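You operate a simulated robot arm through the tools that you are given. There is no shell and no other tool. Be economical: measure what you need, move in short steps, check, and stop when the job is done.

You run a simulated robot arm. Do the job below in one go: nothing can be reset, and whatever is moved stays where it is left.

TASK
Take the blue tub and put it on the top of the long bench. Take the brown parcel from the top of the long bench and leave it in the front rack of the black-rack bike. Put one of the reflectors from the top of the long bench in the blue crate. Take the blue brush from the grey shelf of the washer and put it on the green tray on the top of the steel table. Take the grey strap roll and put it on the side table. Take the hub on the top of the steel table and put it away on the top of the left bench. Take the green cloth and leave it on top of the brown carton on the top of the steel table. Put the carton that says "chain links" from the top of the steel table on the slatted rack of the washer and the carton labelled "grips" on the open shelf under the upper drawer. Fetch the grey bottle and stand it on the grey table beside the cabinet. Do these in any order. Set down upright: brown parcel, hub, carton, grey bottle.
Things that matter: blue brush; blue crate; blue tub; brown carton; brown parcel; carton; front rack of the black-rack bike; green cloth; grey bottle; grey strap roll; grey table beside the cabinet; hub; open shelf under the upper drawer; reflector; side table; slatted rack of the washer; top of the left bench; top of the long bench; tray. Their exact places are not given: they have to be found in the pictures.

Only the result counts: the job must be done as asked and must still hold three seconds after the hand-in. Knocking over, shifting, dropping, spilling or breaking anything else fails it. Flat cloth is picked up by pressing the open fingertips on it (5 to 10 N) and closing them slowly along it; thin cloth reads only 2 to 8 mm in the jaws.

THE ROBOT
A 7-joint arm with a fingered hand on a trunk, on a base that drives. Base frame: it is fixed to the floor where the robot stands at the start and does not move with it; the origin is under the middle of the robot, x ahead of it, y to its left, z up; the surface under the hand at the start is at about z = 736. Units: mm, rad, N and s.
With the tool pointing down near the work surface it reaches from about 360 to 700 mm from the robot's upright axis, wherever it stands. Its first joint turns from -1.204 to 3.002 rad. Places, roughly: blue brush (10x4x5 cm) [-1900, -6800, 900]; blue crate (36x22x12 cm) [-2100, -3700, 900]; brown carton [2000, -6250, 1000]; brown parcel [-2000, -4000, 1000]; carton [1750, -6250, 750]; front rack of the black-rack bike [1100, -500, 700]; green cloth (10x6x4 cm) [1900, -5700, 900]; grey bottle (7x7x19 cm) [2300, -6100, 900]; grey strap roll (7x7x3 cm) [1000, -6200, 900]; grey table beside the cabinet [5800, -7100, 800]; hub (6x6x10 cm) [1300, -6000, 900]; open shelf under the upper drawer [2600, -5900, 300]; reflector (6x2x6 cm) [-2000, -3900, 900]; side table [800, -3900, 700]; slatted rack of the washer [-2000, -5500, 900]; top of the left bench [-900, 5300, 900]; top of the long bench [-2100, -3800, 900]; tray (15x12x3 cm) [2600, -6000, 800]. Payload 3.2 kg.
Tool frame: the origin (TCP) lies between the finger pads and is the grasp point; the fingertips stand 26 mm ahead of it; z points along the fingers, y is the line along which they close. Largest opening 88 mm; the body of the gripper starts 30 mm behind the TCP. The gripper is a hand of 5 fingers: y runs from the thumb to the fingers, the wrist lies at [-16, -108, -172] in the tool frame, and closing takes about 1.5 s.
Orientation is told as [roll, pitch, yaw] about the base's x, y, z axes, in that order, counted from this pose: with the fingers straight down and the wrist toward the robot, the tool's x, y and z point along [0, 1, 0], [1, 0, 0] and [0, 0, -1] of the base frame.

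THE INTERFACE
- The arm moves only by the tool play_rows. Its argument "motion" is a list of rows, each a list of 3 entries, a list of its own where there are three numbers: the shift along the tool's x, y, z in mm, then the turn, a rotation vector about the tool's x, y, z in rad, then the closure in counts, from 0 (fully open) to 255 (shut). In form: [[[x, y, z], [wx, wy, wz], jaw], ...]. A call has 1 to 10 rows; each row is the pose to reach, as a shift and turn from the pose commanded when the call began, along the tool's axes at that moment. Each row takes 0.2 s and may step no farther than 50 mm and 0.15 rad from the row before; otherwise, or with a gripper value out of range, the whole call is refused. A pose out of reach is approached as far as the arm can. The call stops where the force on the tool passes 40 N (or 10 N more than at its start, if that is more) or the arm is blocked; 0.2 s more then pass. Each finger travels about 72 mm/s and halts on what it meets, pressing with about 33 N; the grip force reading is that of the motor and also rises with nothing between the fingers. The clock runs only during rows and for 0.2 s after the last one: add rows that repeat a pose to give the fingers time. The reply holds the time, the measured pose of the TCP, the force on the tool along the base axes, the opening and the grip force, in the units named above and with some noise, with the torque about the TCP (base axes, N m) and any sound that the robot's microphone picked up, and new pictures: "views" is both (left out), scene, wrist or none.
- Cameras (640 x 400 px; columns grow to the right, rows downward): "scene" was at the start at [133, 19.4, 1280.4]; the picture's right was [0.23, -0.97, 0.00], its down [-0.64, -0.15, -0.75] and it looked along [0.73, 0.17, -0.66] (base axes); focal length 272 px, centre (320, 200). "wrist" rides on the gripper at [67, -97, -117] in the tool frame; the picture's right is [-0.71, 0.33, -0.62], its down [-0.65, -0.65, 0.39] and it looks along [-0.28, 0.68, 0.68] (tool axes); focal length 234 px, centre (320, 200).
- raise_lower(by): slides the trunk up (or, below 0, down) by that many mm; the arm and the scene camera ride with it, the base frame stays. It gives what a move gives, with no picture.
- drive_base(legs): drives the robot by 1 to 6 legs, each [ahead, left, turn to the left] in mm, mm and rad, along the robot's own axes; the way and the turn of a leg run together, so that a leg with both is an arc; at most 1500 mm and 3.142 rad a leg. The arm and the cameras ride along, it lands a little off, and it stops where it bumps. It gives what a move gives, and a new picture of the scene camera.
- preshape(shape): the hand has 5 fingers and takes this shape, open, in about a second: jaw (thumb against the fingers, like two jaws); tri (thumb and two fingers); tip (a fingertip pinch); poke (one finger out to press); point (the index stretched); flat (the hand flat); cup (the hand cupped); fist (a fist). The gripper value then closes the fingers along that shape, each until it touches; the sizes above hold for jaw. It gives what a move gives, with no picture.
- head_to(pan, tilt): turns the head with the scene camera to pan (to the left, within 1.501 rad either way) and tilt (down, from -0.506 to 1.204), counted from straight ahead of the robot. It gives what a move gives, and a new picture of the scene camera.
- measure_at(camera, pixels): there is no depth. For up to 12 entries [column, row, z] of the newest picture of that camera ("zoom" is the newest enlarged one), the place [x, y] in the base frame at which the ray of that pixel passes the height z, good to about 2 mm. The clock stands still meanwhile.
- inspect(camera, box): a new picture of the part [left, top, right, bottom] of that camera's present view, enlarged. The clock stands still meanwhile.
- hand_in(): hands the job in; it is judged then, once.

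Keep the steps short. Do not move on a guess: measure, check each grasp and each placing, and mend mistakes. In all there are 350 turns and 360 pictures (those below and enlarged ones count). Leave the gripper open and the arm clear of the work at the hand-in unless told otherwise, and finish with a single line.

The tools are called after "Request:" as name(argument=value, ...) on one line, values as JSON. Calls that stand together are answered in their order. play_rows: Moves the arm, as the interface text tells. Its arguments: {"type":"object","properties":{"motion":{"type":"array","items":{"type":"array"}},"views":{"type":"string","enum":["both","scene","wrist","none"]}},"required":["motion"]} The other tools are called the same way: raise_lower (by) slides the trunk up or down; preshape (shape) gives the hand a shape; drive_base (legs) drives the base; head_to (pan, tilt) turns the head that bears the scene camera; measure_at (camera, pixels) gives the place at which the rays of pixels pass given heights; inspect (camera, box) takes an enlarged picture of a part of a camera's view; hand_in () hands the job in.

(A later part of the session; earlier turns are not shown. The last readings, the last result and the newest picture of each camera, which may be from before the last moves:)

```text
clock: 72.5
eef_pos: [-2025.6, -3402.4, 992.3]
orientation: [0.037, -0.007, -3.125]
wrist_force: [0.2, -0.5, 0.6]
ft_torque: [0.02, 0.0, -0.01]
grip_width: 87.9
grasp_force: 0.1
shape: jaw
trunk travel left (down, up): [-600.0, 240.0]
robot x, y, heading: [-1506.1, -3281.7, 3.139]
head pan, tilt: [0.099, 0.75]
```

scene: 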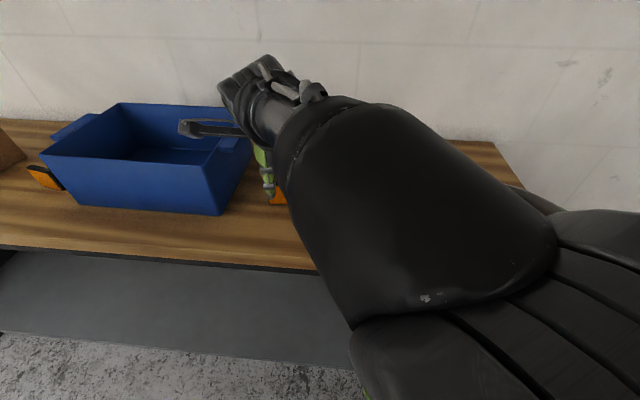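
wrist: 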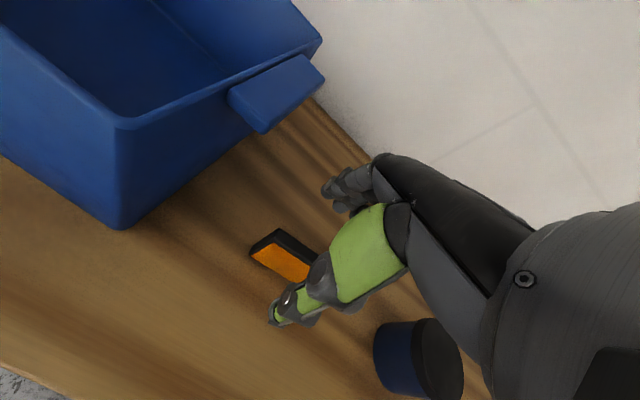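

Request:
play_rows(motion=[[[-3.5, 4, 0], [0.007, -0.039, 0.016], 0], [[-3.5, 4, 0], [0.007, -0.039, 0.016], 0]], views="wrist")

Request:
raise_lower(by=-54)

Request:
play_rows(motion=[[[0, 0, 0], [0, 0, 0], 0]])

```text
clock: 73.1
eef_pos: [-2030.3, -3396.0, 1001.7]
orientation: [0.018, -0.008, 3.138]
wrist_force: [0.2, -0.3, -1.0]
ft_torque: [-0.06, 0.03, -0.02]
grip_width: 87.9
grasp_force: 0.0
shape: jaw
trunk travel left (down, up): [-600.0, 240.0]
robot x, y, heading: [-1504.2, -3280.4, 3.134]
head pan, tilt: [0.099, 0.75]
```

wrist: 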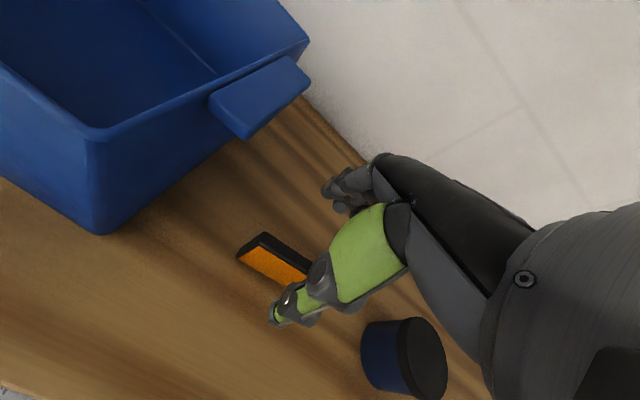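

```text
clock: 74.0
eef_pos: [-2031.2, -3395.8, 944.2]
orientation: [0.019, -0.002, 3.134]
wrist_force: [0.2, -0.1, -0.2]
ft_torque: [0.03, -0.02, -0.03]
grip_width: 87.7
grasp_force: 0.1
shape: jaw
trunk travel left (down, up): [-546.0, 294.0]
robot x, y, heading: [-1504.2, -3278.1, 3.135]
head pan, tilt: [0.099, 0.75]
```

```text
clock: 74.4
eef_pos: [-2030.9, -3396.2, 943.9]
orientation: [0.02, -0.001, 3.133]
wrist_force: [0.3, 0.6, -0.3]
ft_torque: [0.01, -0.01, 0.06]
grip_width: 87.8
grasp_force: 0.0
shape: jaw
trunk travel left (down, up): [-546.0, 294.0]
robot x, y, heading: [-1504.2, -3276.0, 3.142]
head pan, tilt: [0.099, 0.75]
```

scene: 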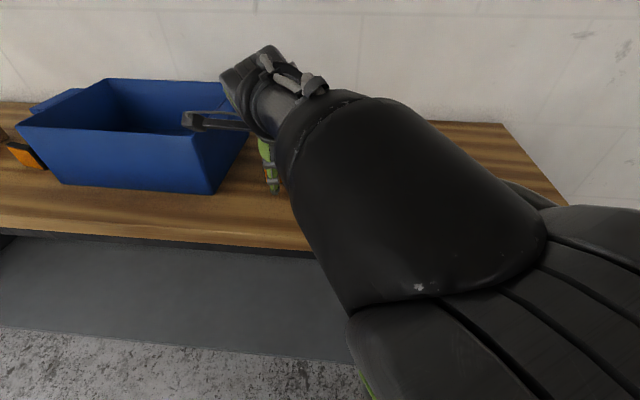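
wrist: 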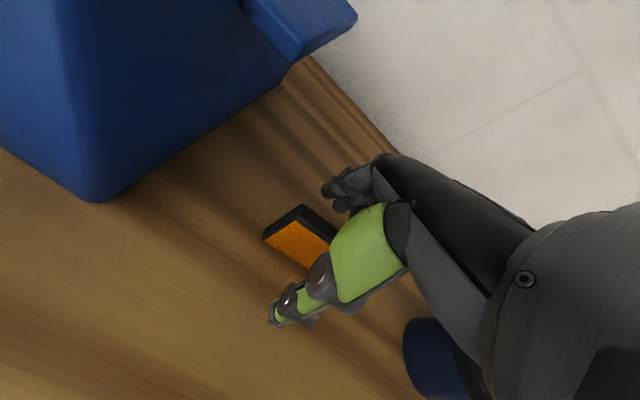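

The reflector stands between thumb and fingers; small tilt is harmless. Close slowly.

Request:
play_rows(motion=[[[0, 0, 0], [0, 0, 0], 50], [[0, 0, 0], [0, 0, 0], 100], [[0, 0, 0], [0, 0, 0], 150], [[0, 0, 0], [0, 0, 0], 200], [[0, 0, 0], [0, 0, 0], 240], [[0, 0, 0], [0, 0, 0], 240], [[0, 0, 0], [0, 0, 0], 240], [[0, 0, 0], [0, 0, 0], 240]], views="wrist")

Request:
raise_lower(by=150)

Request:
play_rows(motion=[[[0, 0, 0], [0, 0, 0], 240]])

```text
clock: 76.2
eef_pos: [-2031.3, -3396.0, 942.1]
orientation: [0.021, 0.0, 3.135]
wrist_force: [-0.3, 0.2, 0.1]
ft_torque: [-0.03, 0.0, 0.01]
grip_width: 7.5
grasp_force: 32.9
shape: jaw
trunk travel left (down, up): [-546.0, 294.0]
robot x, y, heading: [-1506.5, -3281.2, 3.135]
head pan, tilt: [0.099, 0.75]
```

wrist: 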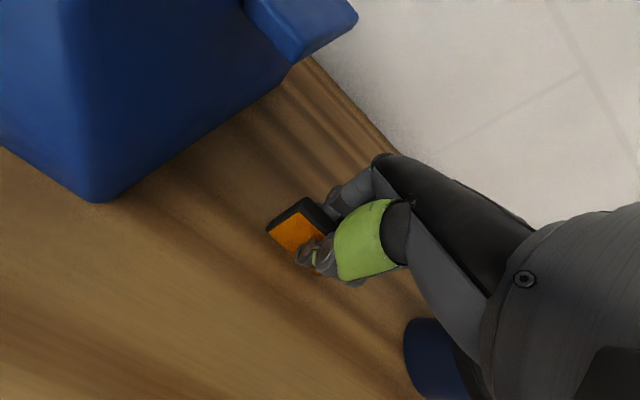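

```text
clock: 78.0
eef_pos: [-2030.0, -3396.1, 1094.1]
orientation: [0.02, 0.0, 3.134]
wrist_force: [0.4, -0.3, -0.4]
ft_torque: [0.03, -0.01, 0.01]
grip_width: 7.3
grasp_force: 33.2
shape: jaw
trunk travel left (down, up): [-696.0, 144.0]
robot x, y, heading: [-1503.8, -3281.1, 3.138]
head pan, tilt: [0.099, 0.75]
```

```text
clock: 78.4
eef_pos: [-2031.5, -3395.6, 1093.7]
orientation: [0.021, 0.0, 3.135]
wrist_force: [-0.5, 0.0, -0.1]
ft_torque: [-0.03, -0.01, 0.02]
grip_width: 7.2
grasp_force: 33.4
shape: jaw
trunk travel left (down, up): [-696.0, 144.0]
robot x, y, heading: [-1505.2, -3280.1, 3.141]
head pan, tilt: [0.099, 0.75]
```

scene: 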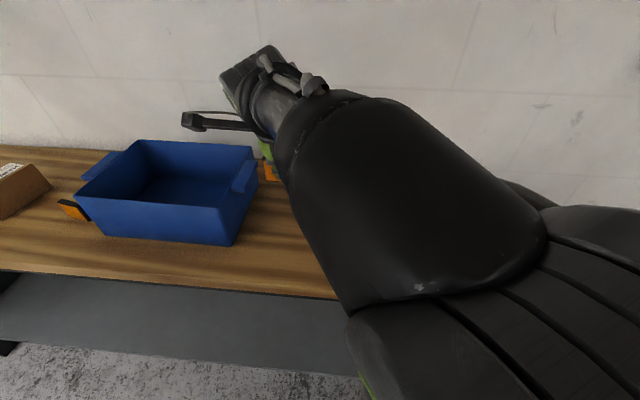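
wrist: 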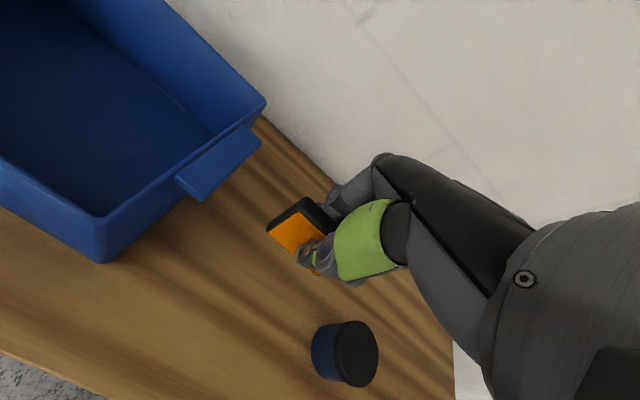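

Reflector held. I raise, strafe left along the bench to the crate middle (y≈-3655).

Request:
raise_lower(by=80)

Request:
drive_base(legs=[[0, 262, 0]])

Request:
play_rows(motion=[[[0, 25, 0], [0, -0.02, 0], 240], [[0, 50, 0], [0, -0.02, 0], 240], [[0, 50, 0], [0, -0.02, 0], 240]])

```text
clock: 79.5
eef_pos: [-2030.3, -3396.5, 1174.8]
orientation: [0.022, -0.001, 3.134]
wrist_force: [0.7, -0.4, -0.5]
ft_torque: [0.0, -0.01, -0.02]
grip_width: 7.7
grasp_force: 33.1
shape: jaw
trunk travel left (down, up): [-776.0, 64.0]
robot x, y, heading: [-1501.8, -3280.4, 3.141]
head pan, tilt: [0.099, 0.75]
```

```text
clock: 81.4
eef_pos: [-2030.6, -3657.4, 1174.3]
orientation: [0.021, 0.0, 3.135]
wrist_force: [-0.7, -0.8, -1.1]
ft_torque: [0.01, 0.01, 0.0]
grip_width: 7.4
grasp_force: 33.0
shape: jaw
trunk travel left (down, up): [-776.0, 64.0]
robot x, y, heading: [-1505.6, -3536.5, 3.135]
head pan, tilt: [0.099, 0.75]
```

scene: 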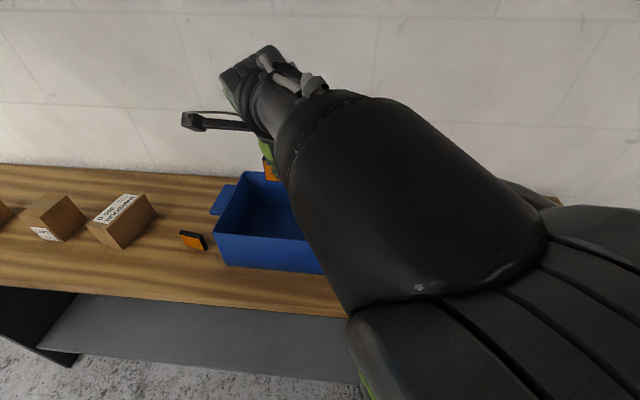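

```text
clock: 82.4
eef_pos: [-2088.6, -3636.0, 1203.4]
orientation: [0.069, -0.023, 3.102]
wrist_force: [-0.9, 0.5, -0.8]
ft_torque: [0.0, 0.02, 0.01]
grip_width: 7.6
grasp_force: 33.4
shape: jaw
trunk travel left (down, up): [-776.0, 64.0]
robot x, y, heading: [-1502.8, -3533.5, 3.139]
head pan, tilt: [0.099, 0.75]
stopped in row 3: the arm was blocked; the commanded pose is now the measured one
```

scene: 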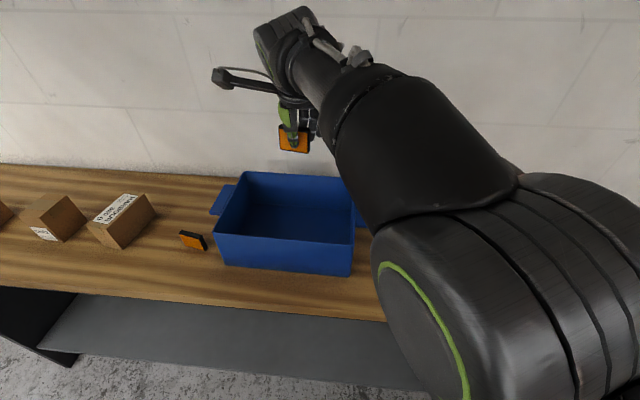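
wrist: 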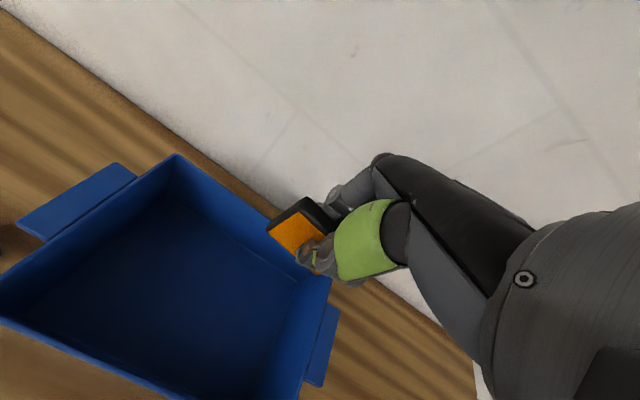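

Request:
play_rows(motion=[[[-30, -10, 0], [0.01, -0.03, -0.015], 240], [[-60, -20, 0], [0.023, -0.069, -0.038], 240], [[-100, -40, 10], [0.023, -0.069, -0.038], 240], [[-100, -40, 20], [0.023, -0.069, -0.038], 240]], views="none")

Request:
drive_base(legs=[[20, 115, 0]])

Request:
measure_at(camera="scene", pixels=[[215, 235, 1020], [353, 243, 1020], [245, 172, 1020], [356, 180, 1020]])

```text
clock: 83.4
eef_pos: [-2045.8, -3541.4, 1174.1]
orientation: [-0.009, 0.002, -3.137]
wrist_force: [-0.3, 0.0, -1.6]
ft_torque: [0.03, -0.02, 0.03]
grip_width: 7.6
grasp_force: 33.3
shape: jaw
trunk travel left (down, up): [-776.0, 64.0]
robot x, y, heading: [-1509.6, -3541.9, 3.136]
head pan, tilt: [0.099, 0.75]
```

```text
clock: 84.6
eef_pos: [-2065.0, -3653.0, 1175.1]
orientation: [-0.006, -0.001, -3.134]
wrist_force: [-0.1, 0.5, -0.3]
ft_torque: [0.0, -0.01, -0.03]
grip_width: 7.6
grasp_force: 32.6
shape: jaw
trunk travel left (down, up): [-776.0, 64.0]
robot x, y, heading: [-1527.9, -3652.7, 3.143]
head pan, tilt: [0.099, 0.75]
```

scene: 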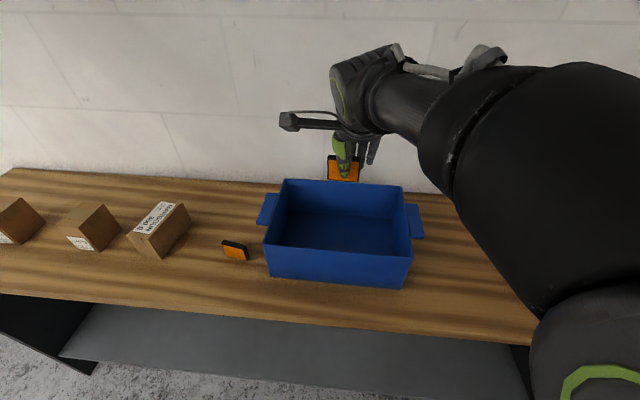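

```text
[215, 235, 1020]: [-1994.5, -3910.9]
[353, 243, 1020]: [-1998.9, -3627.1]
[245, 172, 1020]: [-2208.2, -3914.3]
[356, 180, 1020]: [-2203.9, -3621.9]
```

Request:
measure_at(camera="scene", pixels=[[268, 247, 1020], [411, 258, 1020], [283, 180, 1020], [404, 187, 1020], [268, 275, 900], [404, 288, 900], [330, 248, 905]])

```text
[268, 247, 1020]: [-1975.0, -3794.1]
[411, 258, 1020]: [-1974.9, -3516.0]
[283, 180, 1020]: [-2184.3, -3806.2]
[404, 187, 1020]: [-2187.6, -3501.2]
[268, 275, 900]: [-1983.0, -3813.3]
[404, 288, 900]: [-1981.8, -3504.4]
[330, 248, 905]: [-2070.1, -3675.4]
```

Crate interior centre ≈(-2080,-3655). I lower the reflector into it.

Request:
play_rows(motion=[[[0, 18, 0], [0, 0, 0], 240], [[0, 18, 0], [0, 0, 0], 240]], views="none")

Request:
raise_lower(by=-208)

Request:
play_rows(motion=[[[0, 0, 0], [0, 0, 0], 240]])

```text
clock: 85.2
eef_pos: [-2082.4, -3654.9, 1174.2]
orientation: [-0.009, -0.002, -3.137]
wrist_force: [-0.1, 0.2, 0.4]
ft_torque: [0.0, 0.02, 0.02]
grip_width: 7.6
grasp_force: 32.6
shape: jaw
trunk travel left (down, up): [-776.0, 64.0]
robot x, y, heading: [-1524.4, -3652.9, 3.138]
head pan, tilt: [0.099, 0.75]
```

```text
clock: 87.5
eef_pos: [-2082.6, -3655.2, 966.6]
orientation: [-0.005, -0.001, -3.134]
wrist_force: [-0.7, 0.6, 0.5]
ft_torque: [-0.01, 0.01, 0.0]
grip_width: 7.4
grasp_force: 32.6
shape: jaw
trunk travel left (down, up): [-568.0, 272.0]
robot x, y, heading: [-1523.4, -3648.3, 3.138]
head pan, tilt: [0.099, 0.75]
```

```text
clock: 87.8
eef_pos: [-2084.2, -3654.5, 965.8]
orientation: [-0.008, 0.0, -3.136]
wrist_force: [-0.8, 0.0, -0.7]
ft_torque: [0.0, 0.02, -0.02]
grip_width: 7.5
grasp_force: 32.8
shape: jaw
trunk travel left (down, up): [-568.0, 272.0]
robot x, y, heading: [-1522.9, -3648.8, 3.141]
head pan, tilt: [0.099, 0.75]
```

scene: 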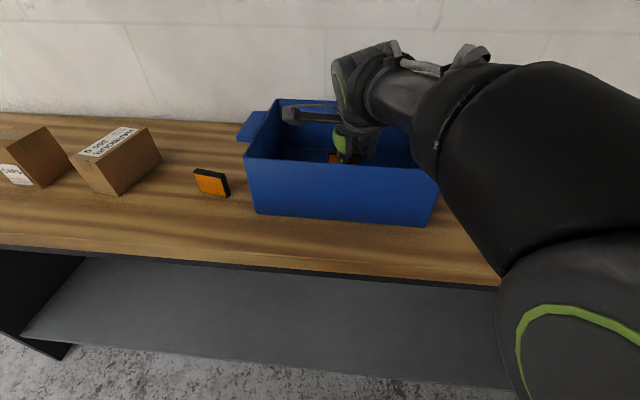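
wrist: 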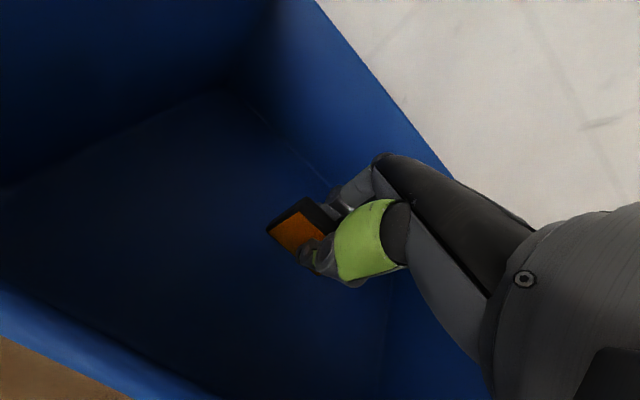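

Request:
play_rows(motion=[[[0, 0, 8], [0, 0, 0], 240], [[0, 0, 15], [0, 0, 0], 240], [[0, 0, 15], [0, 0, 0], 200], [[0, 0, 15], [0, 0, 0], 140], [[0, 0, 15], [0, 0, 0], 80], [[0, 0, 15], [0, 0, 0], 80]], views="wrist")

Request:
raise_lower(by=240)

Request:
play_rows(motion=[[[0, 0, 0], [0, 0, 0], 0]])

```text
clock: 89.2
eef_pos: [-2082.6, -3654.3, 953.0]
orientation: [-0.005, 0.0, -3.136]
wrist_force: [-0.4, -1.0, 0.8]
ft_torque: [-0.03, -0.03, -0.03]
grip_width: 59.5
grasp_force: 0.1
shape: jaw
trunk travel left (down, up): [-568.0, 272.0]
robot x, y, heading: [-1522.9, -3649.3, 3.139]
head pan, tilt: [0.099, 0.75]
```

wrist: 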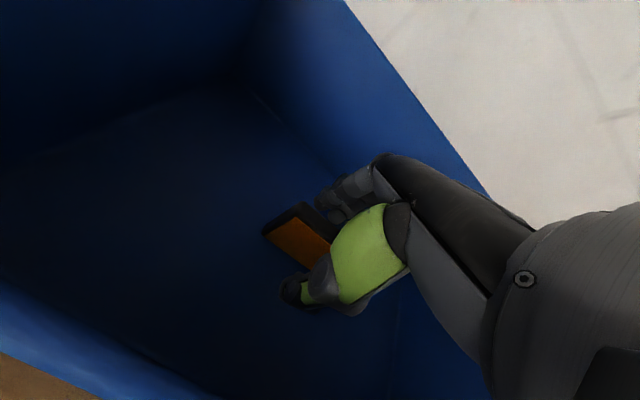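

```text
clock: 91.8
eef_pos: [-2083.7, -3654.7, 1191.0]
orientation: [-0.007, 0.002, -3.136]
wrist_force: [0.1, 0.1, -0.4]
ft_torque: [0.01, 0.0, 0.01]
grip_width: 59.9
grasp_force: 0.0
shape: jaw
trunk travel left (down, up): [-808.0, 32.0]
robot x, y, heading: [-1525.9, -3651.4, 3.136]
head pan, tilt: [0.099, 0.75]
```

```text
clock: 92.2
eef_pos: [-2082.2, -3654.3, 1191.1]
orientation: [-0.007, 0.0, -3.137]
wrist_force: [0.0, -0.3, -0.2]
ft_torque: [0.02, 0.0, 0.0]
grip_width: 87.8
grasp_force: 0.1
shape: jaw
trunk travel left (down, up): [-808.0, 32.0]
robot x, y, heading: [-1528.0, -3650.8, 3.136]
head pan, tilt: [0.099, 0.75]
```

scene: 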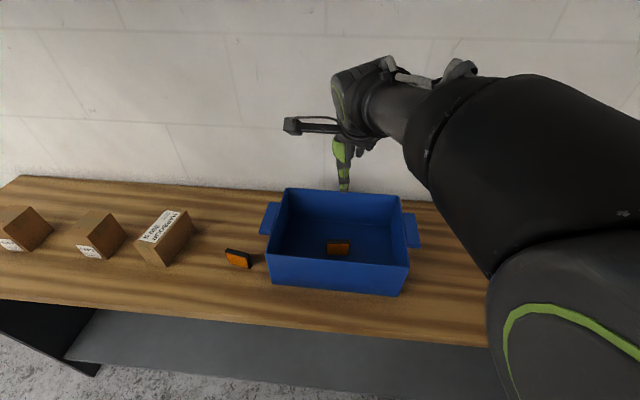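
wrist: 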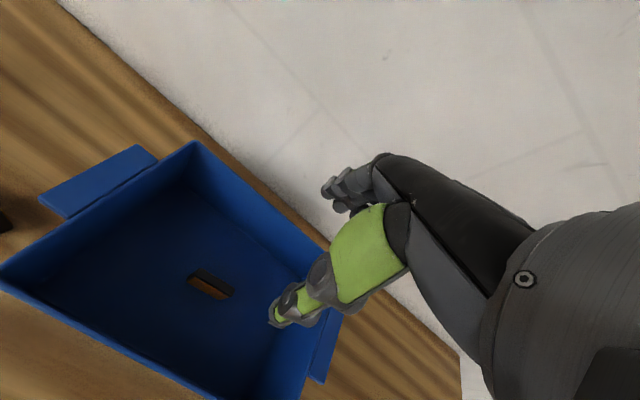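

The reflector stands in the crate. Next I strafe to the parcels and read them.

Request:
drive_base(legs=[[0, 330, 0]])

Request:
inspect(camera="scene", box=[60, 160, 380, 360])

```text
clock: 94.3
eef_pos: [-2083.0, -3980.7, 1191.6]
orientation: [-0.008, 0.0, -3.14]
wrist_force: [0.2, -0.4, -0.9]
ft_torque: [-0.02, 0.0, 0.01]
grip_width: 87.9
grasp_force: 0.1
shape: jaw
trunk travel left (down, up): [-808.0, 32.0]
robot x, y, heading: [-1529.9, -3977.2, 3.136]
head pan, tilt: [0.099, 0.75]
```

scene: 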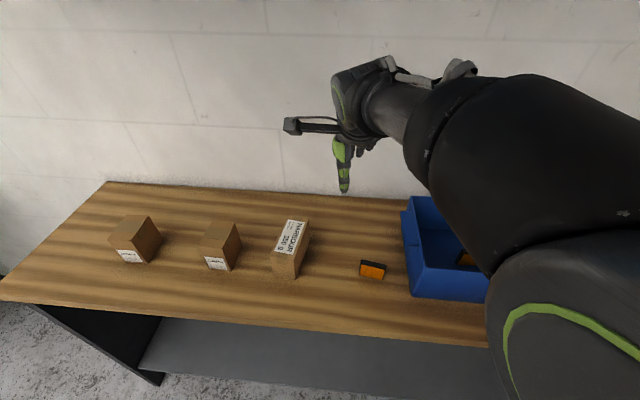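

```text
2.00 times, centred on (220, 260) of scene
```

zoom: 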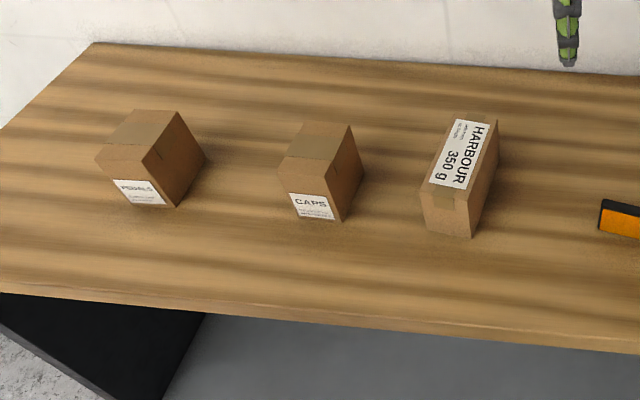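

Request:
measure_at(camera="zoom", pixels=[[427, 230, 900], [471, 237, 900], [497, 165, 900], [421, 190, 980], [468, 196, 980], [498, 120, 980], [455, 118, 980], [421, 190, 960], [468, 196, 960], [498, 120, 960]])

Request:
measure_at(camera="scene", pixels=[[210, 264, 900], [237, 271, 900], [383, 279, 900], [402, 215, 1000]])

```text
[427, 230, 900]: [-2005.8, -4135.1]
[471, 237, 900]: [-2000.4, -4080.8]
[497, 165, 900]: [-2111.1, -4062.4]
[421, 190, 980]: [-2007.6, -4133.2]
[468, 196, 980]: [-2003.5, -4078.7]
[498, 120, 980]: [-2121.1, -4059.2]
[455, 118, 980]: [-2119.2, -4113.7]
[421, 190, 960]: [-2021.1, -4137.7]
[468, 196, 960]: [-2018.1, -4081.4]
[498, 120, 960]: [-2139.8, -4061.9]
```

```text
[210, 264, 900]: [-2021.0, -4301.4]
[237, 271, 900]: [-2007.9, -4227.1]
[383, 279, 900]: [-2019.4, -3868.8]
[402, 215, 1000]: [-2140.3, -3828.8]
```

The brown parcel is the "HARBOUR 350 g" one (centre ≈(-2061,-4097), 55 wide across y); its neighbours are labelled cartons. I move in front of it and turn the hand about 1.4 rad left to grip its narrow side.

Request:
drive_base(legs=[[0, 125, 0]])

Request:
play_rows(motion=[[[0, 0, -10], [0, 0, -0.14], 0], [[0, 0, -10], [0, 0, -0.28], 0], [[0, 0, -10], [0, 0, -0.42], 0], [[0, 0, -10], [0, 0, -0.56], 0], [[0, 0, -10], [0, 0, -0.7], 0], [[0, 0, -10], [0, 0, -0.84], 0], [[0, 0, -10], [0, 0, -0.98], 0], [[0, 0, -10], [0, 0, -1.12], 0], [[0, 0, -10], [0, 0, -1.26], 0], [[0, 0, -10], [0, 0, -1.4], 0]])

```text
clock: 95.6
eef_pos: [-2083.7, -4102.4, 1190.8]
orientation: [-0.007, 0.0, -3.143]
wrist_force: [-0.9, 0.1, -0.1]
ft_torque: [0.02, 0.02, -0.06]
grip_width: 87.6
grasp_force: 0.2
shape: jaw
trunk travel left (down, up): [-808.0, 32.0]
robot x, y, heading: [-1526.8, -4101.5, 3.135]
head pan, tilt: [0.099, 0.75]
```

scene: 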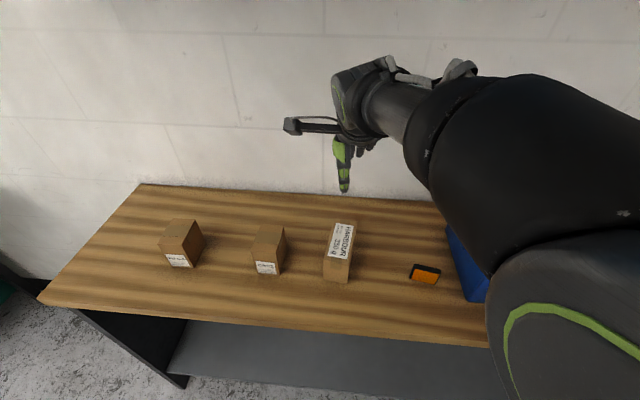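

```text
clock: 97.8
eef_pos: [-2084.9, -4103.1, 1200.9]
orientation: [-0.002, 0.006, -1.738]
wrist_force: [-1.1, -0.1, -0.5]
ft_torque: [-0.01, 0.0, 0.02]
grip_width: 88.1
grasp_force: 0.0
shape: jaw
trunk travel left (down, up): [-808.0, 32.0]
robot x, y, heading: [-1526.6, -4102.3, 3.137]
head pan, tilt: [0.099, 0.75]
```

scene: 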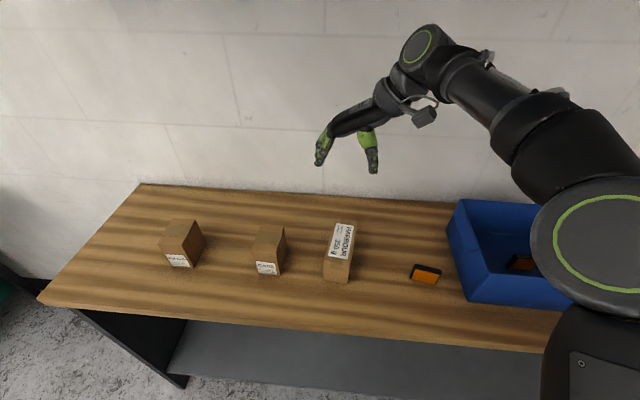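
wrist: 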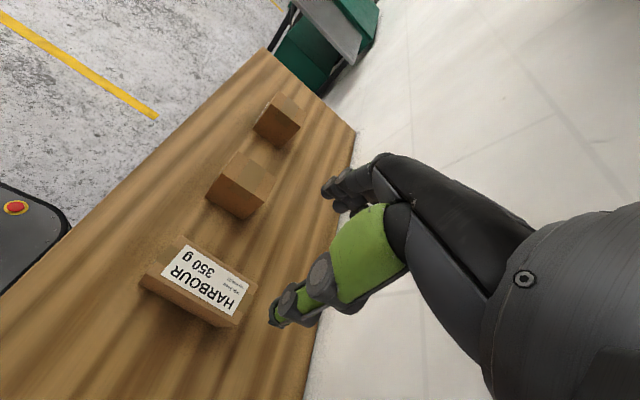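

The turned hand works well. I measure the parcel from the wrist camera.

Request:
inspect(camera="wrist", box=[100, 200, 300, 350])

Request:
inspect(camera="scene", box=[280, 190, 400, 300])

```text
2.67 times, centred on (200, 275) of wrist
```

zoom: 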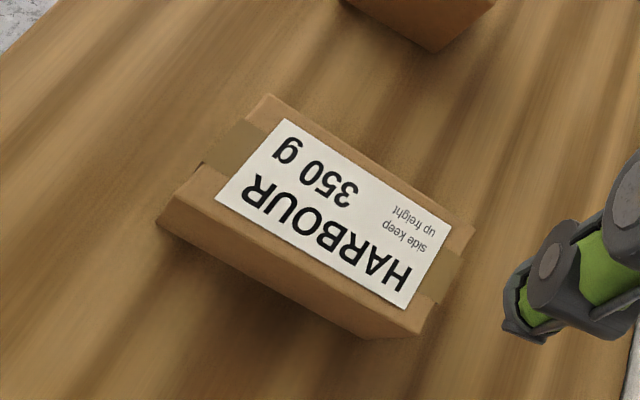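

```text
3.64 times, centred on (340, 245) of scene
```

zoom: 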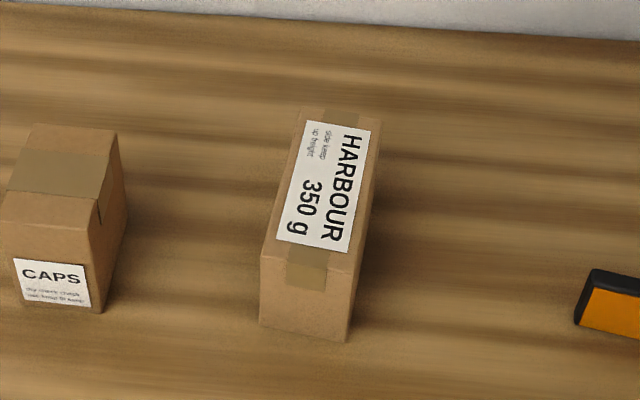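

Request:
measure_at(camera="zoom", pixels=[[262, 255, 980], [355, 264, 980], [300, 110, 980], [381, 121, 980], [260, 325, 900], [346, 341, 900]])

Request:
measure_at(camera="wrist", pixels=[[182, 235.5, 980], [257.5, 285.5, 980], [239, 322, 980], [144, 274, 980], [182, 235.5, 960], [257.5, 285.5, 960], [239, 322, 960], [144, 274, 960]])

```text
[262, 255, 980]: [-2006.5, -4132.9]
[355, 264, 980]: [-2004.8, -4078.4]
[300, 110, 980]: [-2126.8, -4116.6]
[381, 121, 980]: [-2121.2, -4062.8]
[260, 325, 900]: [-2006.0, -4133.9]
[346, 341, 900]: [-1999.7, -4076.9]
```

```text
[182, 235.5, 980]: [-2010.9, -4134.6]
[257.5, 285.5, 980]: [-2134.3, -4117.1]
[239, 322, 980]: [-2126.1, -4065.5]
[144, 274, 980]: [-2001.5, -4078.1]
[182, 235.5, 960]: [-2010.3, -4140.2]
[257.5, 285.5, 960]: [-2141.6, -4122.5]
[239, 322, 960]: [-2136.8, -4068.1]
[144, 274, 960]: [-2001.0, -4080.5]
```

Request:
play_rows(motion=[[[19, -8, 0], [0, 0, -0.03], 0], [[19, -8, 0], [0, 0, -0.03], 0]], views="none")

Request:
raise_lower(by=-180)

Request:
play_rows(motion=[[[0, 0, 0], [0, 0, 0], 0]])

```text
clock: 98.4
eef_pos: [-2063.7, -4099.0, 1201.5]
orientation: [-0.001, 0.007, -1.711]
wrist_force: [0.7, 0.5, 0.6]
ft_torque: [-0.03, 0.0, 0.0]
grip_width: 87.6
grasp_force: 0.2
shape: jaw
trunk travel left (down, up): [-808.0, 32.0]
robot x, y, heading: [-1526.8, -4103.0, 3.135]
head pan, tilt: [0.099, 0.75]
```

```text
clock: 100.4
eef_pos: [-2064.0, -4098.2, 1021.2]
orientation: [-0.002, 0.007, -1.709]
wrist_force: [-0.1, 0.4, -0.1]
ft_torque: [0.03, -0.01, -0.01]
grip_width: 87.6
grasp_force: 0.1
shape: jaw
trunk travel left (down, up): [-628.0, 212.0]
robot x, y, heading: [-1526.1, -4105.8, 3.132]
head pan, tilt: [0.099, 0.75]
```

```text
clock: 100.8
eef_pos: [-2064.0, -4097.5, 1020.3]
orientation: [0.001, 0.005, -1.71]
wrist_force: [0.1, -0.2, 0.0]
ft_torque: [0.01, 0.0, 0.01]
grip_width: 87.6
grasp_force: 0.1
shape: jaw
trunk travel left (down, up): [-628.0, 212.0]
robot x, y, heading: [-1522.0, -4103.0, 3.138]
head pan, tilt: [0.099, 0.75]
```

scene: 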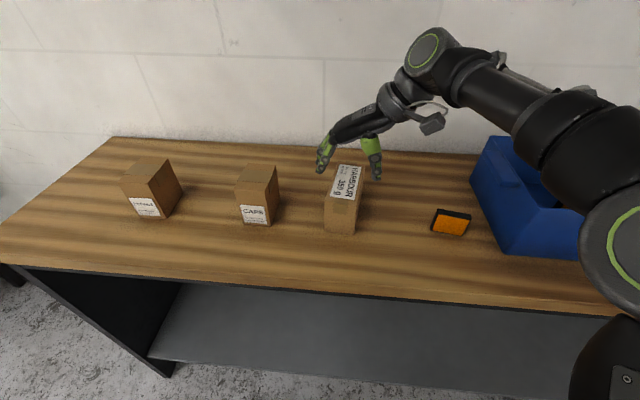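
wrist: 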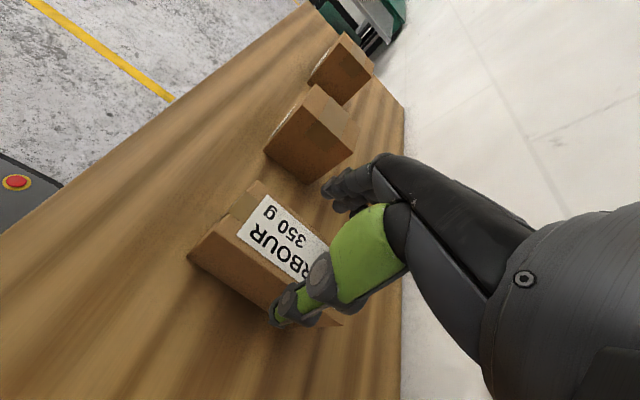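

Request:
raise_lower(by=-64)

Request:
play_rows(motion=[[[0, 0, 0], [0, 0, 0], 50], [[0, 0, 0], [0, 0, 0], 100], [[0, 0, 0], [0, 0, 0], 150], [[0, 0, 0], [0, 0, 0], 200], [[0, 0, 0], [0, 0, 0], 220], [[0, 0, 0], [0, 0, 0], 220], [[0, 0, 0], [0, 0, 0], 220]])

```text
clock: 101.8
eef_pos: [-2064.2, -4098.8, 958.9]
orientation: [-0.001, 0.007, -1.71]
wrist_force: [-0.8, -2.6, 3.9]
ft_torque: [-0.03, 0.06, 0.01]
grip_width: 87.8
grasp_force: 0.1
shape: jaw
trunk travel left (down, up): [-564.0, 276.0]
robot x, y, heading: [-1526.7, -4102.6, 3.135]
head pan, tilt: [0.099, 0.75]
```

```text
clock: 103.4
eef_pos: [-2062.9, -4099.1, 958.1]
orientation: [-0.002, 0.006, -1.713]
wrist_force: [-1.9, -3.8, 8.3]
ft_torque: [0.23, 0.1, 0.12]
grip_width: 56.6
grasp_force: 32.8
shape: jaw
trunk travel left (down, up): [-564.0, 276.0]
robot x, y, heading: [-1524.9, -4101.8, 3.137]
head pan, tilt: [0.099, 0.75]
```

scene: 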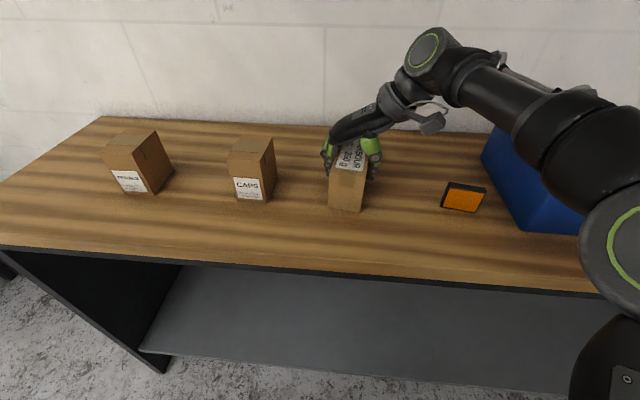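
wrist: 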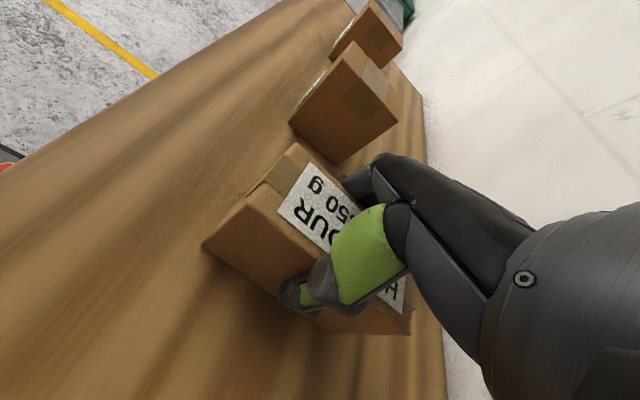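

Gripped (56.6 mm). Lift.

Request:
raise_lower(by=200)

Request:
drive_base(legs=[[-250, 0, 0]])

Request:
head_to(pan=-1.2, tilt=0.3)

```text
clock: 105.6
eef_pos: [-2064.3, -4098.1, 1156.2]
orientation: [0.001, 0.008, -1.71]
wrist_force: [-0.7, -1.1, -3.3]
ft_torque: [-0.01, 0.01, -0.01]
grip_width: 56.4
grasp_force: 32.9
shape: jaw
trunk travel left (down, up): [-764.0, 76.0]
robot x, y, heading: [-1524.3, -4102.7, 3.13]
head pan, tilt: [0.099, 0.75]
```

```text
clock: 107.4
eef_pos: [-1819.2, -4098.6, 1157.1]
orientation: [0.001, 0.006, -1.712]
wrist_force: [0.4, -0.2, -3.5]
ft_torque: [0.0, -0.04, 0.02]
grip_width: 56.2
grasp_force: 32.8
shape: jaw
trunk travel left (down, up): [-764.0, 76.0]
robot x, y, heading: [-1283.2, -4105.8, 3.134]
head pan, tilt: [0.099, 0.75]
```

scene: 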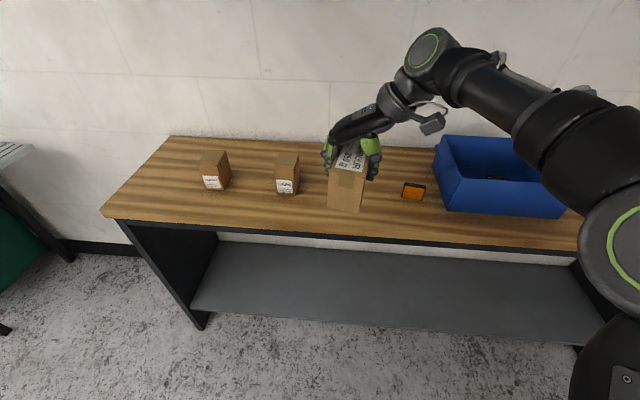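

```text
clock: 108.8
eef_pos: [-1818.6, -4098.3, 1156.0]
orientation: [0.001, 0.006, -1.712]
wrist_force: [0.5, 0.7, -3.3]
ft_torque: [-0.02, 0.0, 0.0]
grip_width: 56.5
grasp_force: 33.3
shape: jaw
trunk travel left (down, up): [-764.0, 76.0]
robot x, y, heading: [-1283.2, -4105.8, 3.135]
head pan, tilt: [-1.201, 0.3]
```

scene: 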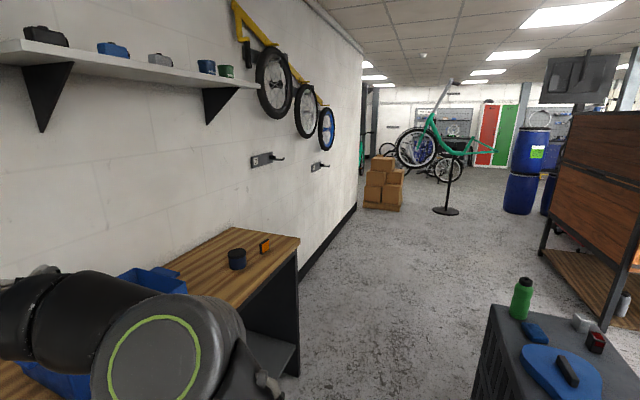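

Now I turn around (left, over the free side) and look east.

Request:
head_to(pan=0.0, tilt=0.25)

Request:
drive_base(legs=[[0, 0, 1.57]])

Request:
drive_base(legs=[[0, 0, 1.57]])

```text
clock: 110.2
eef_pos: [-1819.5, -4098.3, 1155.7]
orientation: [0.002, 0.006, -1.713]
wrist_force: [0.3, 0.5, -3.2]
ft_torque: [-0.01, -0.02, -0.03]
grip_width: 56.1
grasp_force: 33.0
shape: jaw
trunk travel left (down, up): [-764.0, 76.0]
robot x, y, heading: [-1285.0, -4105.6, 3.135]
head pan, tilt: [0.0, 0.25]
```

scene: 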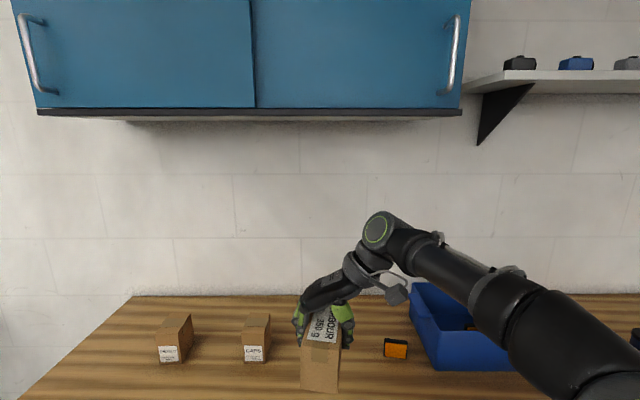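

```text
clock: 114.4
eef_pos: [-1297.9, -4642.6, 1156.8]
orientation: [-0.001, 0.008, -0.162]
wrist_force: [0.4, 0.2, -3.6]
ft_torque: [0.01, 0.0, 0.0]
grip_width: 56.3
grasp_force: 32.8
shape: jaw
trunk travel left (down, up): [-764.0, 76.0]
robot x, y, heading: [-1283.0, -4105.2, -1.603]
head pan, tilt: [0.0, 0.25]
```

scene: 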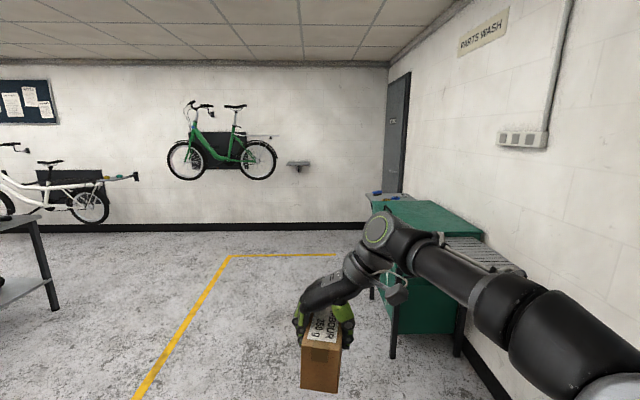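

```text
clock: 118.7
eef_pos: [-742.3, -4119.2, 1156.0]
orientation: [0.0, 0.007, 1.412]
wrist_force: [0.3, 0.3, -3.6]
ft_torque: [0.04, 0.03, 0.02]
grip_width: 56.2
grasp_force: 33.1
shape: jaw
trunk travel left (down, up): [-764.0, 76.0]
robot x, y, heading: [-1280.2, -4108.3, -0.03]
head pan, tilt: [0.0, 0.25]
```

scene: 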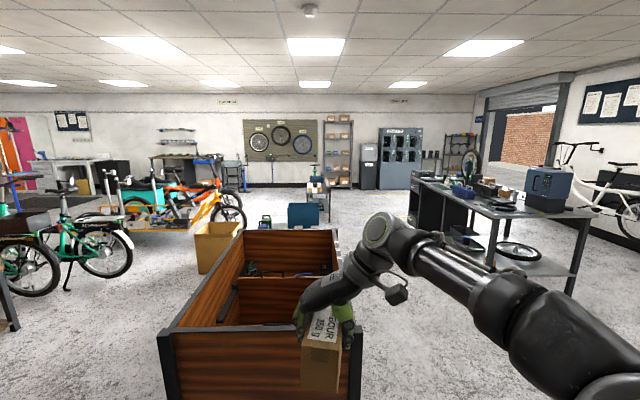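

Request:
inspect(camera="scene", box=[0, 130, 320, 330])

Request:
inspect(camera="scene", box=[230, 130, 640, 320])

Request:
measure_at(camera="scene", pixels=[[40, 293, 0], [12, 325, 0], [105, 272, 0], [210, 272, 0], [160, 395, 300], [160, 330, 600], [240, 230, 600], [335, 230, 600], [360, 330, 600], [325, 210, 500], [307, 225, 400]])

```text
2.00 times, centred on (160, 230) of scene
```

zoom: 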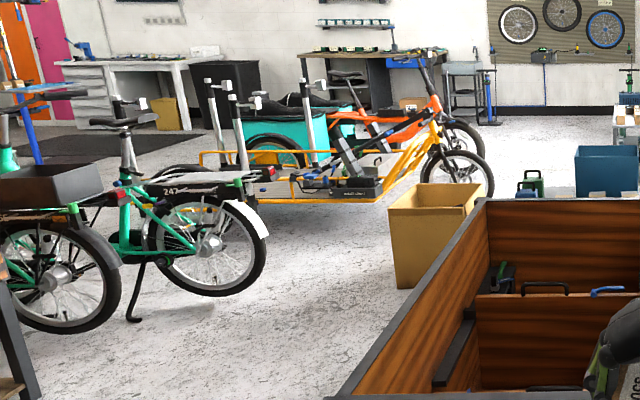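

```text
1.56 times, centred on (435, 225) of scene
```

zoom: 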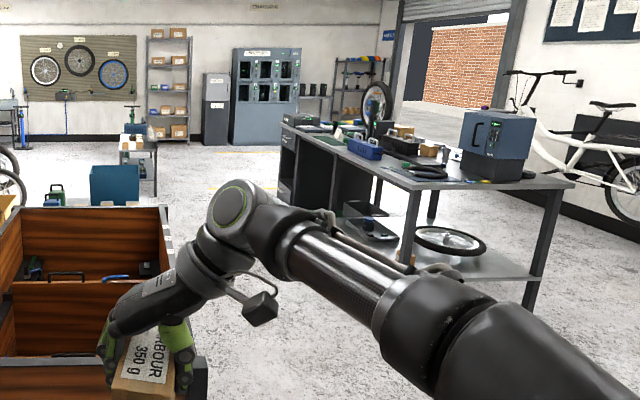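

```text
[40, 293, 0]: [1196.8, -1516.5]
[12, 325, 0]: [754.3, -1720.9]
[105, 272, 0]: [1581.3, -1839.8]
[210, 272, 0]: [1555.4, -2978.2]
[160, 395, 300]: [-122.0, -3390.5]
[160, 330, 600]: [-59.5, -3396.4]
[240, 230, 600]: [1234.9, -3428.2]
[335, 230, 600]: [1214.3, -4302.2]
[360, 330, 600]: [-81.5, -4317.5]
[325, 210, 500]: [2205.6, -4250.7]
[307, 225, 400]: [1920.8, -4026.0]
```

Layout is clear: wooden box ahead, bikes to the left (north), steel table right. I go around the small cabinet to the aisle south of the bikes.

Request:
drive_base(legs=[[-150, 0, 0.03], [0, 930, 0], [0, 930, 0], [1290, -110, 0]])

Request:
head_to(pan=0.6, tilt=0.25)

```text
clock: 135.0
eef_pos: [381.9, -2351.9, 1157.5]
orientation: [0.0, 0.009, 1.442]
wrist_force: [0.8, 0.2, -2.4]
ft_torque: [0.02, 0.04, 0.01]
grip_width: 56.5
grasp_force: 33.0
shape: jaw
trunk travel left (down, up): [-764.0, 76.0]
robot x, y, heading: [-161.8, -2353.0, 0.004]
head pan, tilt: [0.0, 0.25]
```

scene: 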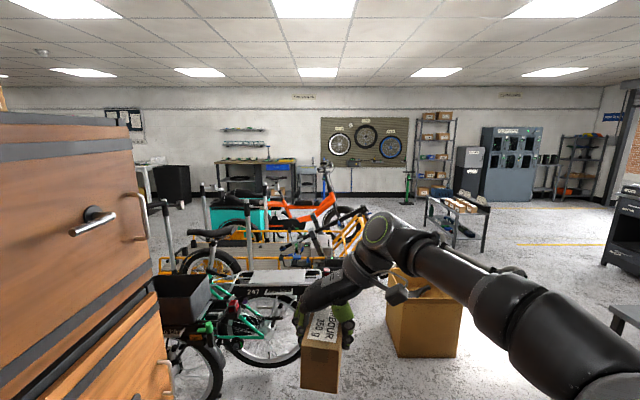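

```text
clock: 136.0
eef_pos: [383.0, -2351.5, 1157.0]
orientation: [0.0, 0.008, 1.443]
wrist_force: [-0.5, 0.0, -2.5]
ft_torque: [0.01, -0.01, -0.05]
grip_width: 56.4
grasp_force: 32.5
shape: jaw
trunk travel left (down, up): [-764.0, 76.0]
robot x, y, heading: [-155.5, -2352.4, 0.007]
head pan, tilt: [0.6, 0.25]
```

scene: 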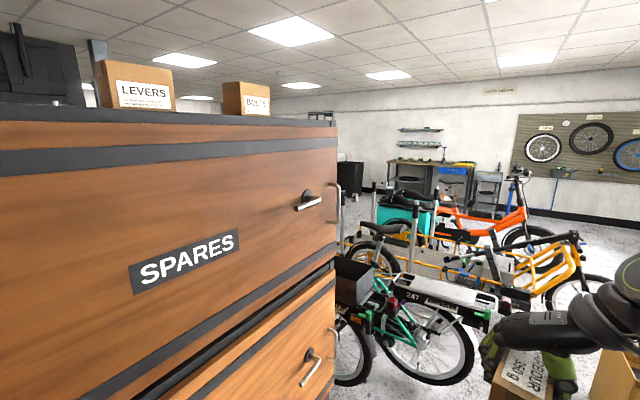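

Request:
drive_base(legs=[[900, -200, 0]])

Request:
head_to(pan=1.2, tilt=0.45)

```text
clock: 140.8
eef_pos: [1284.3, -2532.1, 1155.9]
orientation: [-0.001, 0.006, 1.453]
wrist_force: [-0.8, -0.8, -3.7]
ft_torque: [0.02, 0.03, -0.01]
grip_width: 56.4
grasp_force: 32.6
shape: jaw
trunk travel left (down, up): [-764.0, 76.0]
robot x, y, heading: [746.7, -2542.1, 0.014]
head pan, tilt: [0.6, 0.25]
```

scene: 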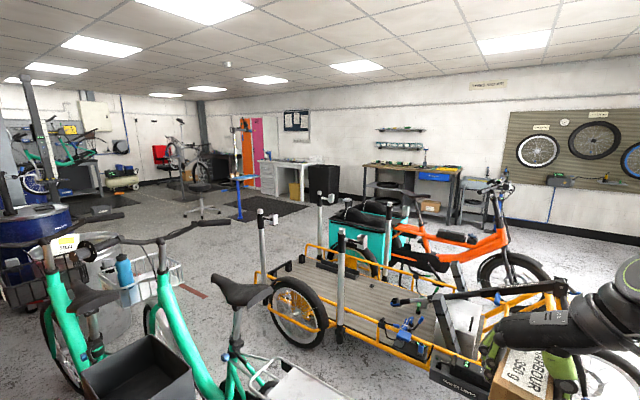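

```text
clock: 141.8
eef_pos: [1284.5, -2534.2, 1156.8]
orientation: [0.001, 0.01, 1.455]
wrist_force: [0.3, -0.1, -3.2]
ft_torque: [0.03, 0.02, 0.0]
grip_width: 56.4
grasp_force: 33.5
shape: jaw
trunk travel left (down, up): [-764.0, 76.0]
robot x, y, heading: [746.4, -2538.0, 0.011]
head pan, tilt: [1.201, 0.45]
```

scene: 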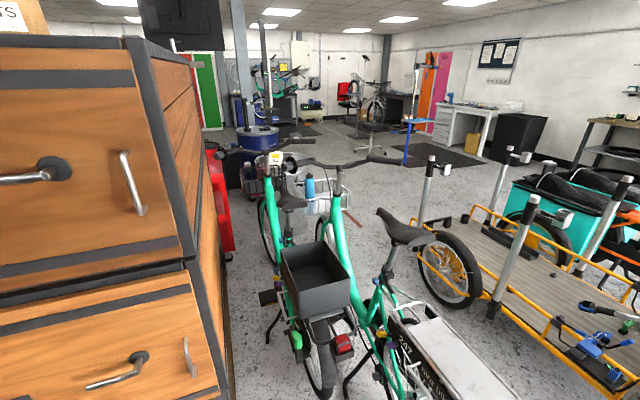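

Request:
inspect(camera="scene", box=[200, 110, 400, 235])

Request:
measure_at(camera="scene", pixels=[[285, 195, 700], [318, 195, 700], [330, 395, 0], [268, 265, 0], [440, 300, 0], [495, 320, 0], [230, 245, 0], [185, 75, 1300], [195, 265, 700], [455, 262, 300]])

```text
3.20 times, centred on (300, 172) of scene
```

zoom: 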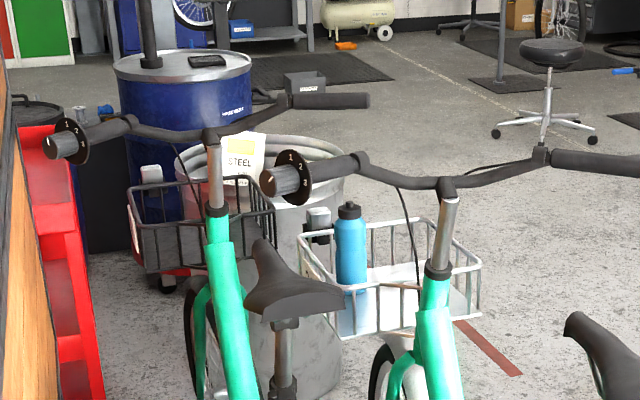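

```text
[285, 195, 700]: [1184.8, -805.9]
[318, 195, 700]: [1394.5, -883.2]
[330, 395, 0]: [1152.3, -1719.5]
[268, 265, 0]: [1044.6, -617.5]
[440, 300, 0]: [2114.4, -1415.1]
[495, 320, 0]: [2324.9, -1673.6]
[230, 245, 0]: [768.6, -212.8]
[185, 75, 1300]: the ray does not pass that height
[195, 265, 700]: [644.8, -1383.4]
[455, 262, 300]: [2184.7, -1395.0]
```

Request:
measure_at(camera="scene", pixels=[[415, 252, 350], [460, 308, 0], [495, 320, 350], [560, 375, 350], [610, 395, 350], [512, 392, 700], [434, 318, 700], [430, 235, 950], [378, 210, 950], [340, 355, 600], [400, 158, 1050]])

Request:
head_to(pan=0.75, tilt=0.6)

```text
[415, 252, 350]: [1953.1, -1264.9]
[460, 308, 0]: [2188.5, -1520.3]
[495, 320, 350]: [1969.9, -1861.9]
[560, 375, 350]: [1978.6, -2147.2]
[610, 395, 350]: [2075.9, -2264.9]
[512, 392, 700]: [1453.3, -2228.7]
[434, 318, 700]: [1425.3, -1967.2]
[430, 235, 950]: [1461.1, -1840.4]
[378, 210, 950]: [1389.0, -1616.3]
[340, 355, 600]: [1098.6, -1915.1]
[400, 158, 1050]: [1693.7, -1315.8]
```

```text
clock: 142.8
eef_pos: [1284.9, -2534.0, 1157.3]
orientation: [-0.002, 0.007, 1.453]
wrist_force: [0.5, 0.2, -2.8]
ft_torque: [0.0, 0.0, -0.03]
grip_width: 56.4
grasp_force: 32.9
shape: jaw
trunk travel left (down, up): [-764.0, 76.0]
robot x, y, heading: [745.1, -2542.5, 0.016]
head pan, tilt: [0.75, 0.6]
```

scene: 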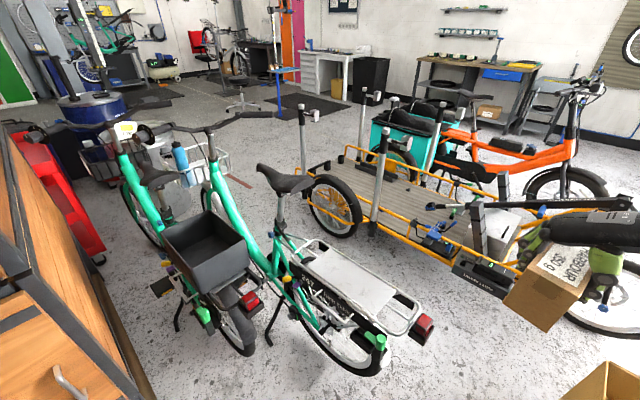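

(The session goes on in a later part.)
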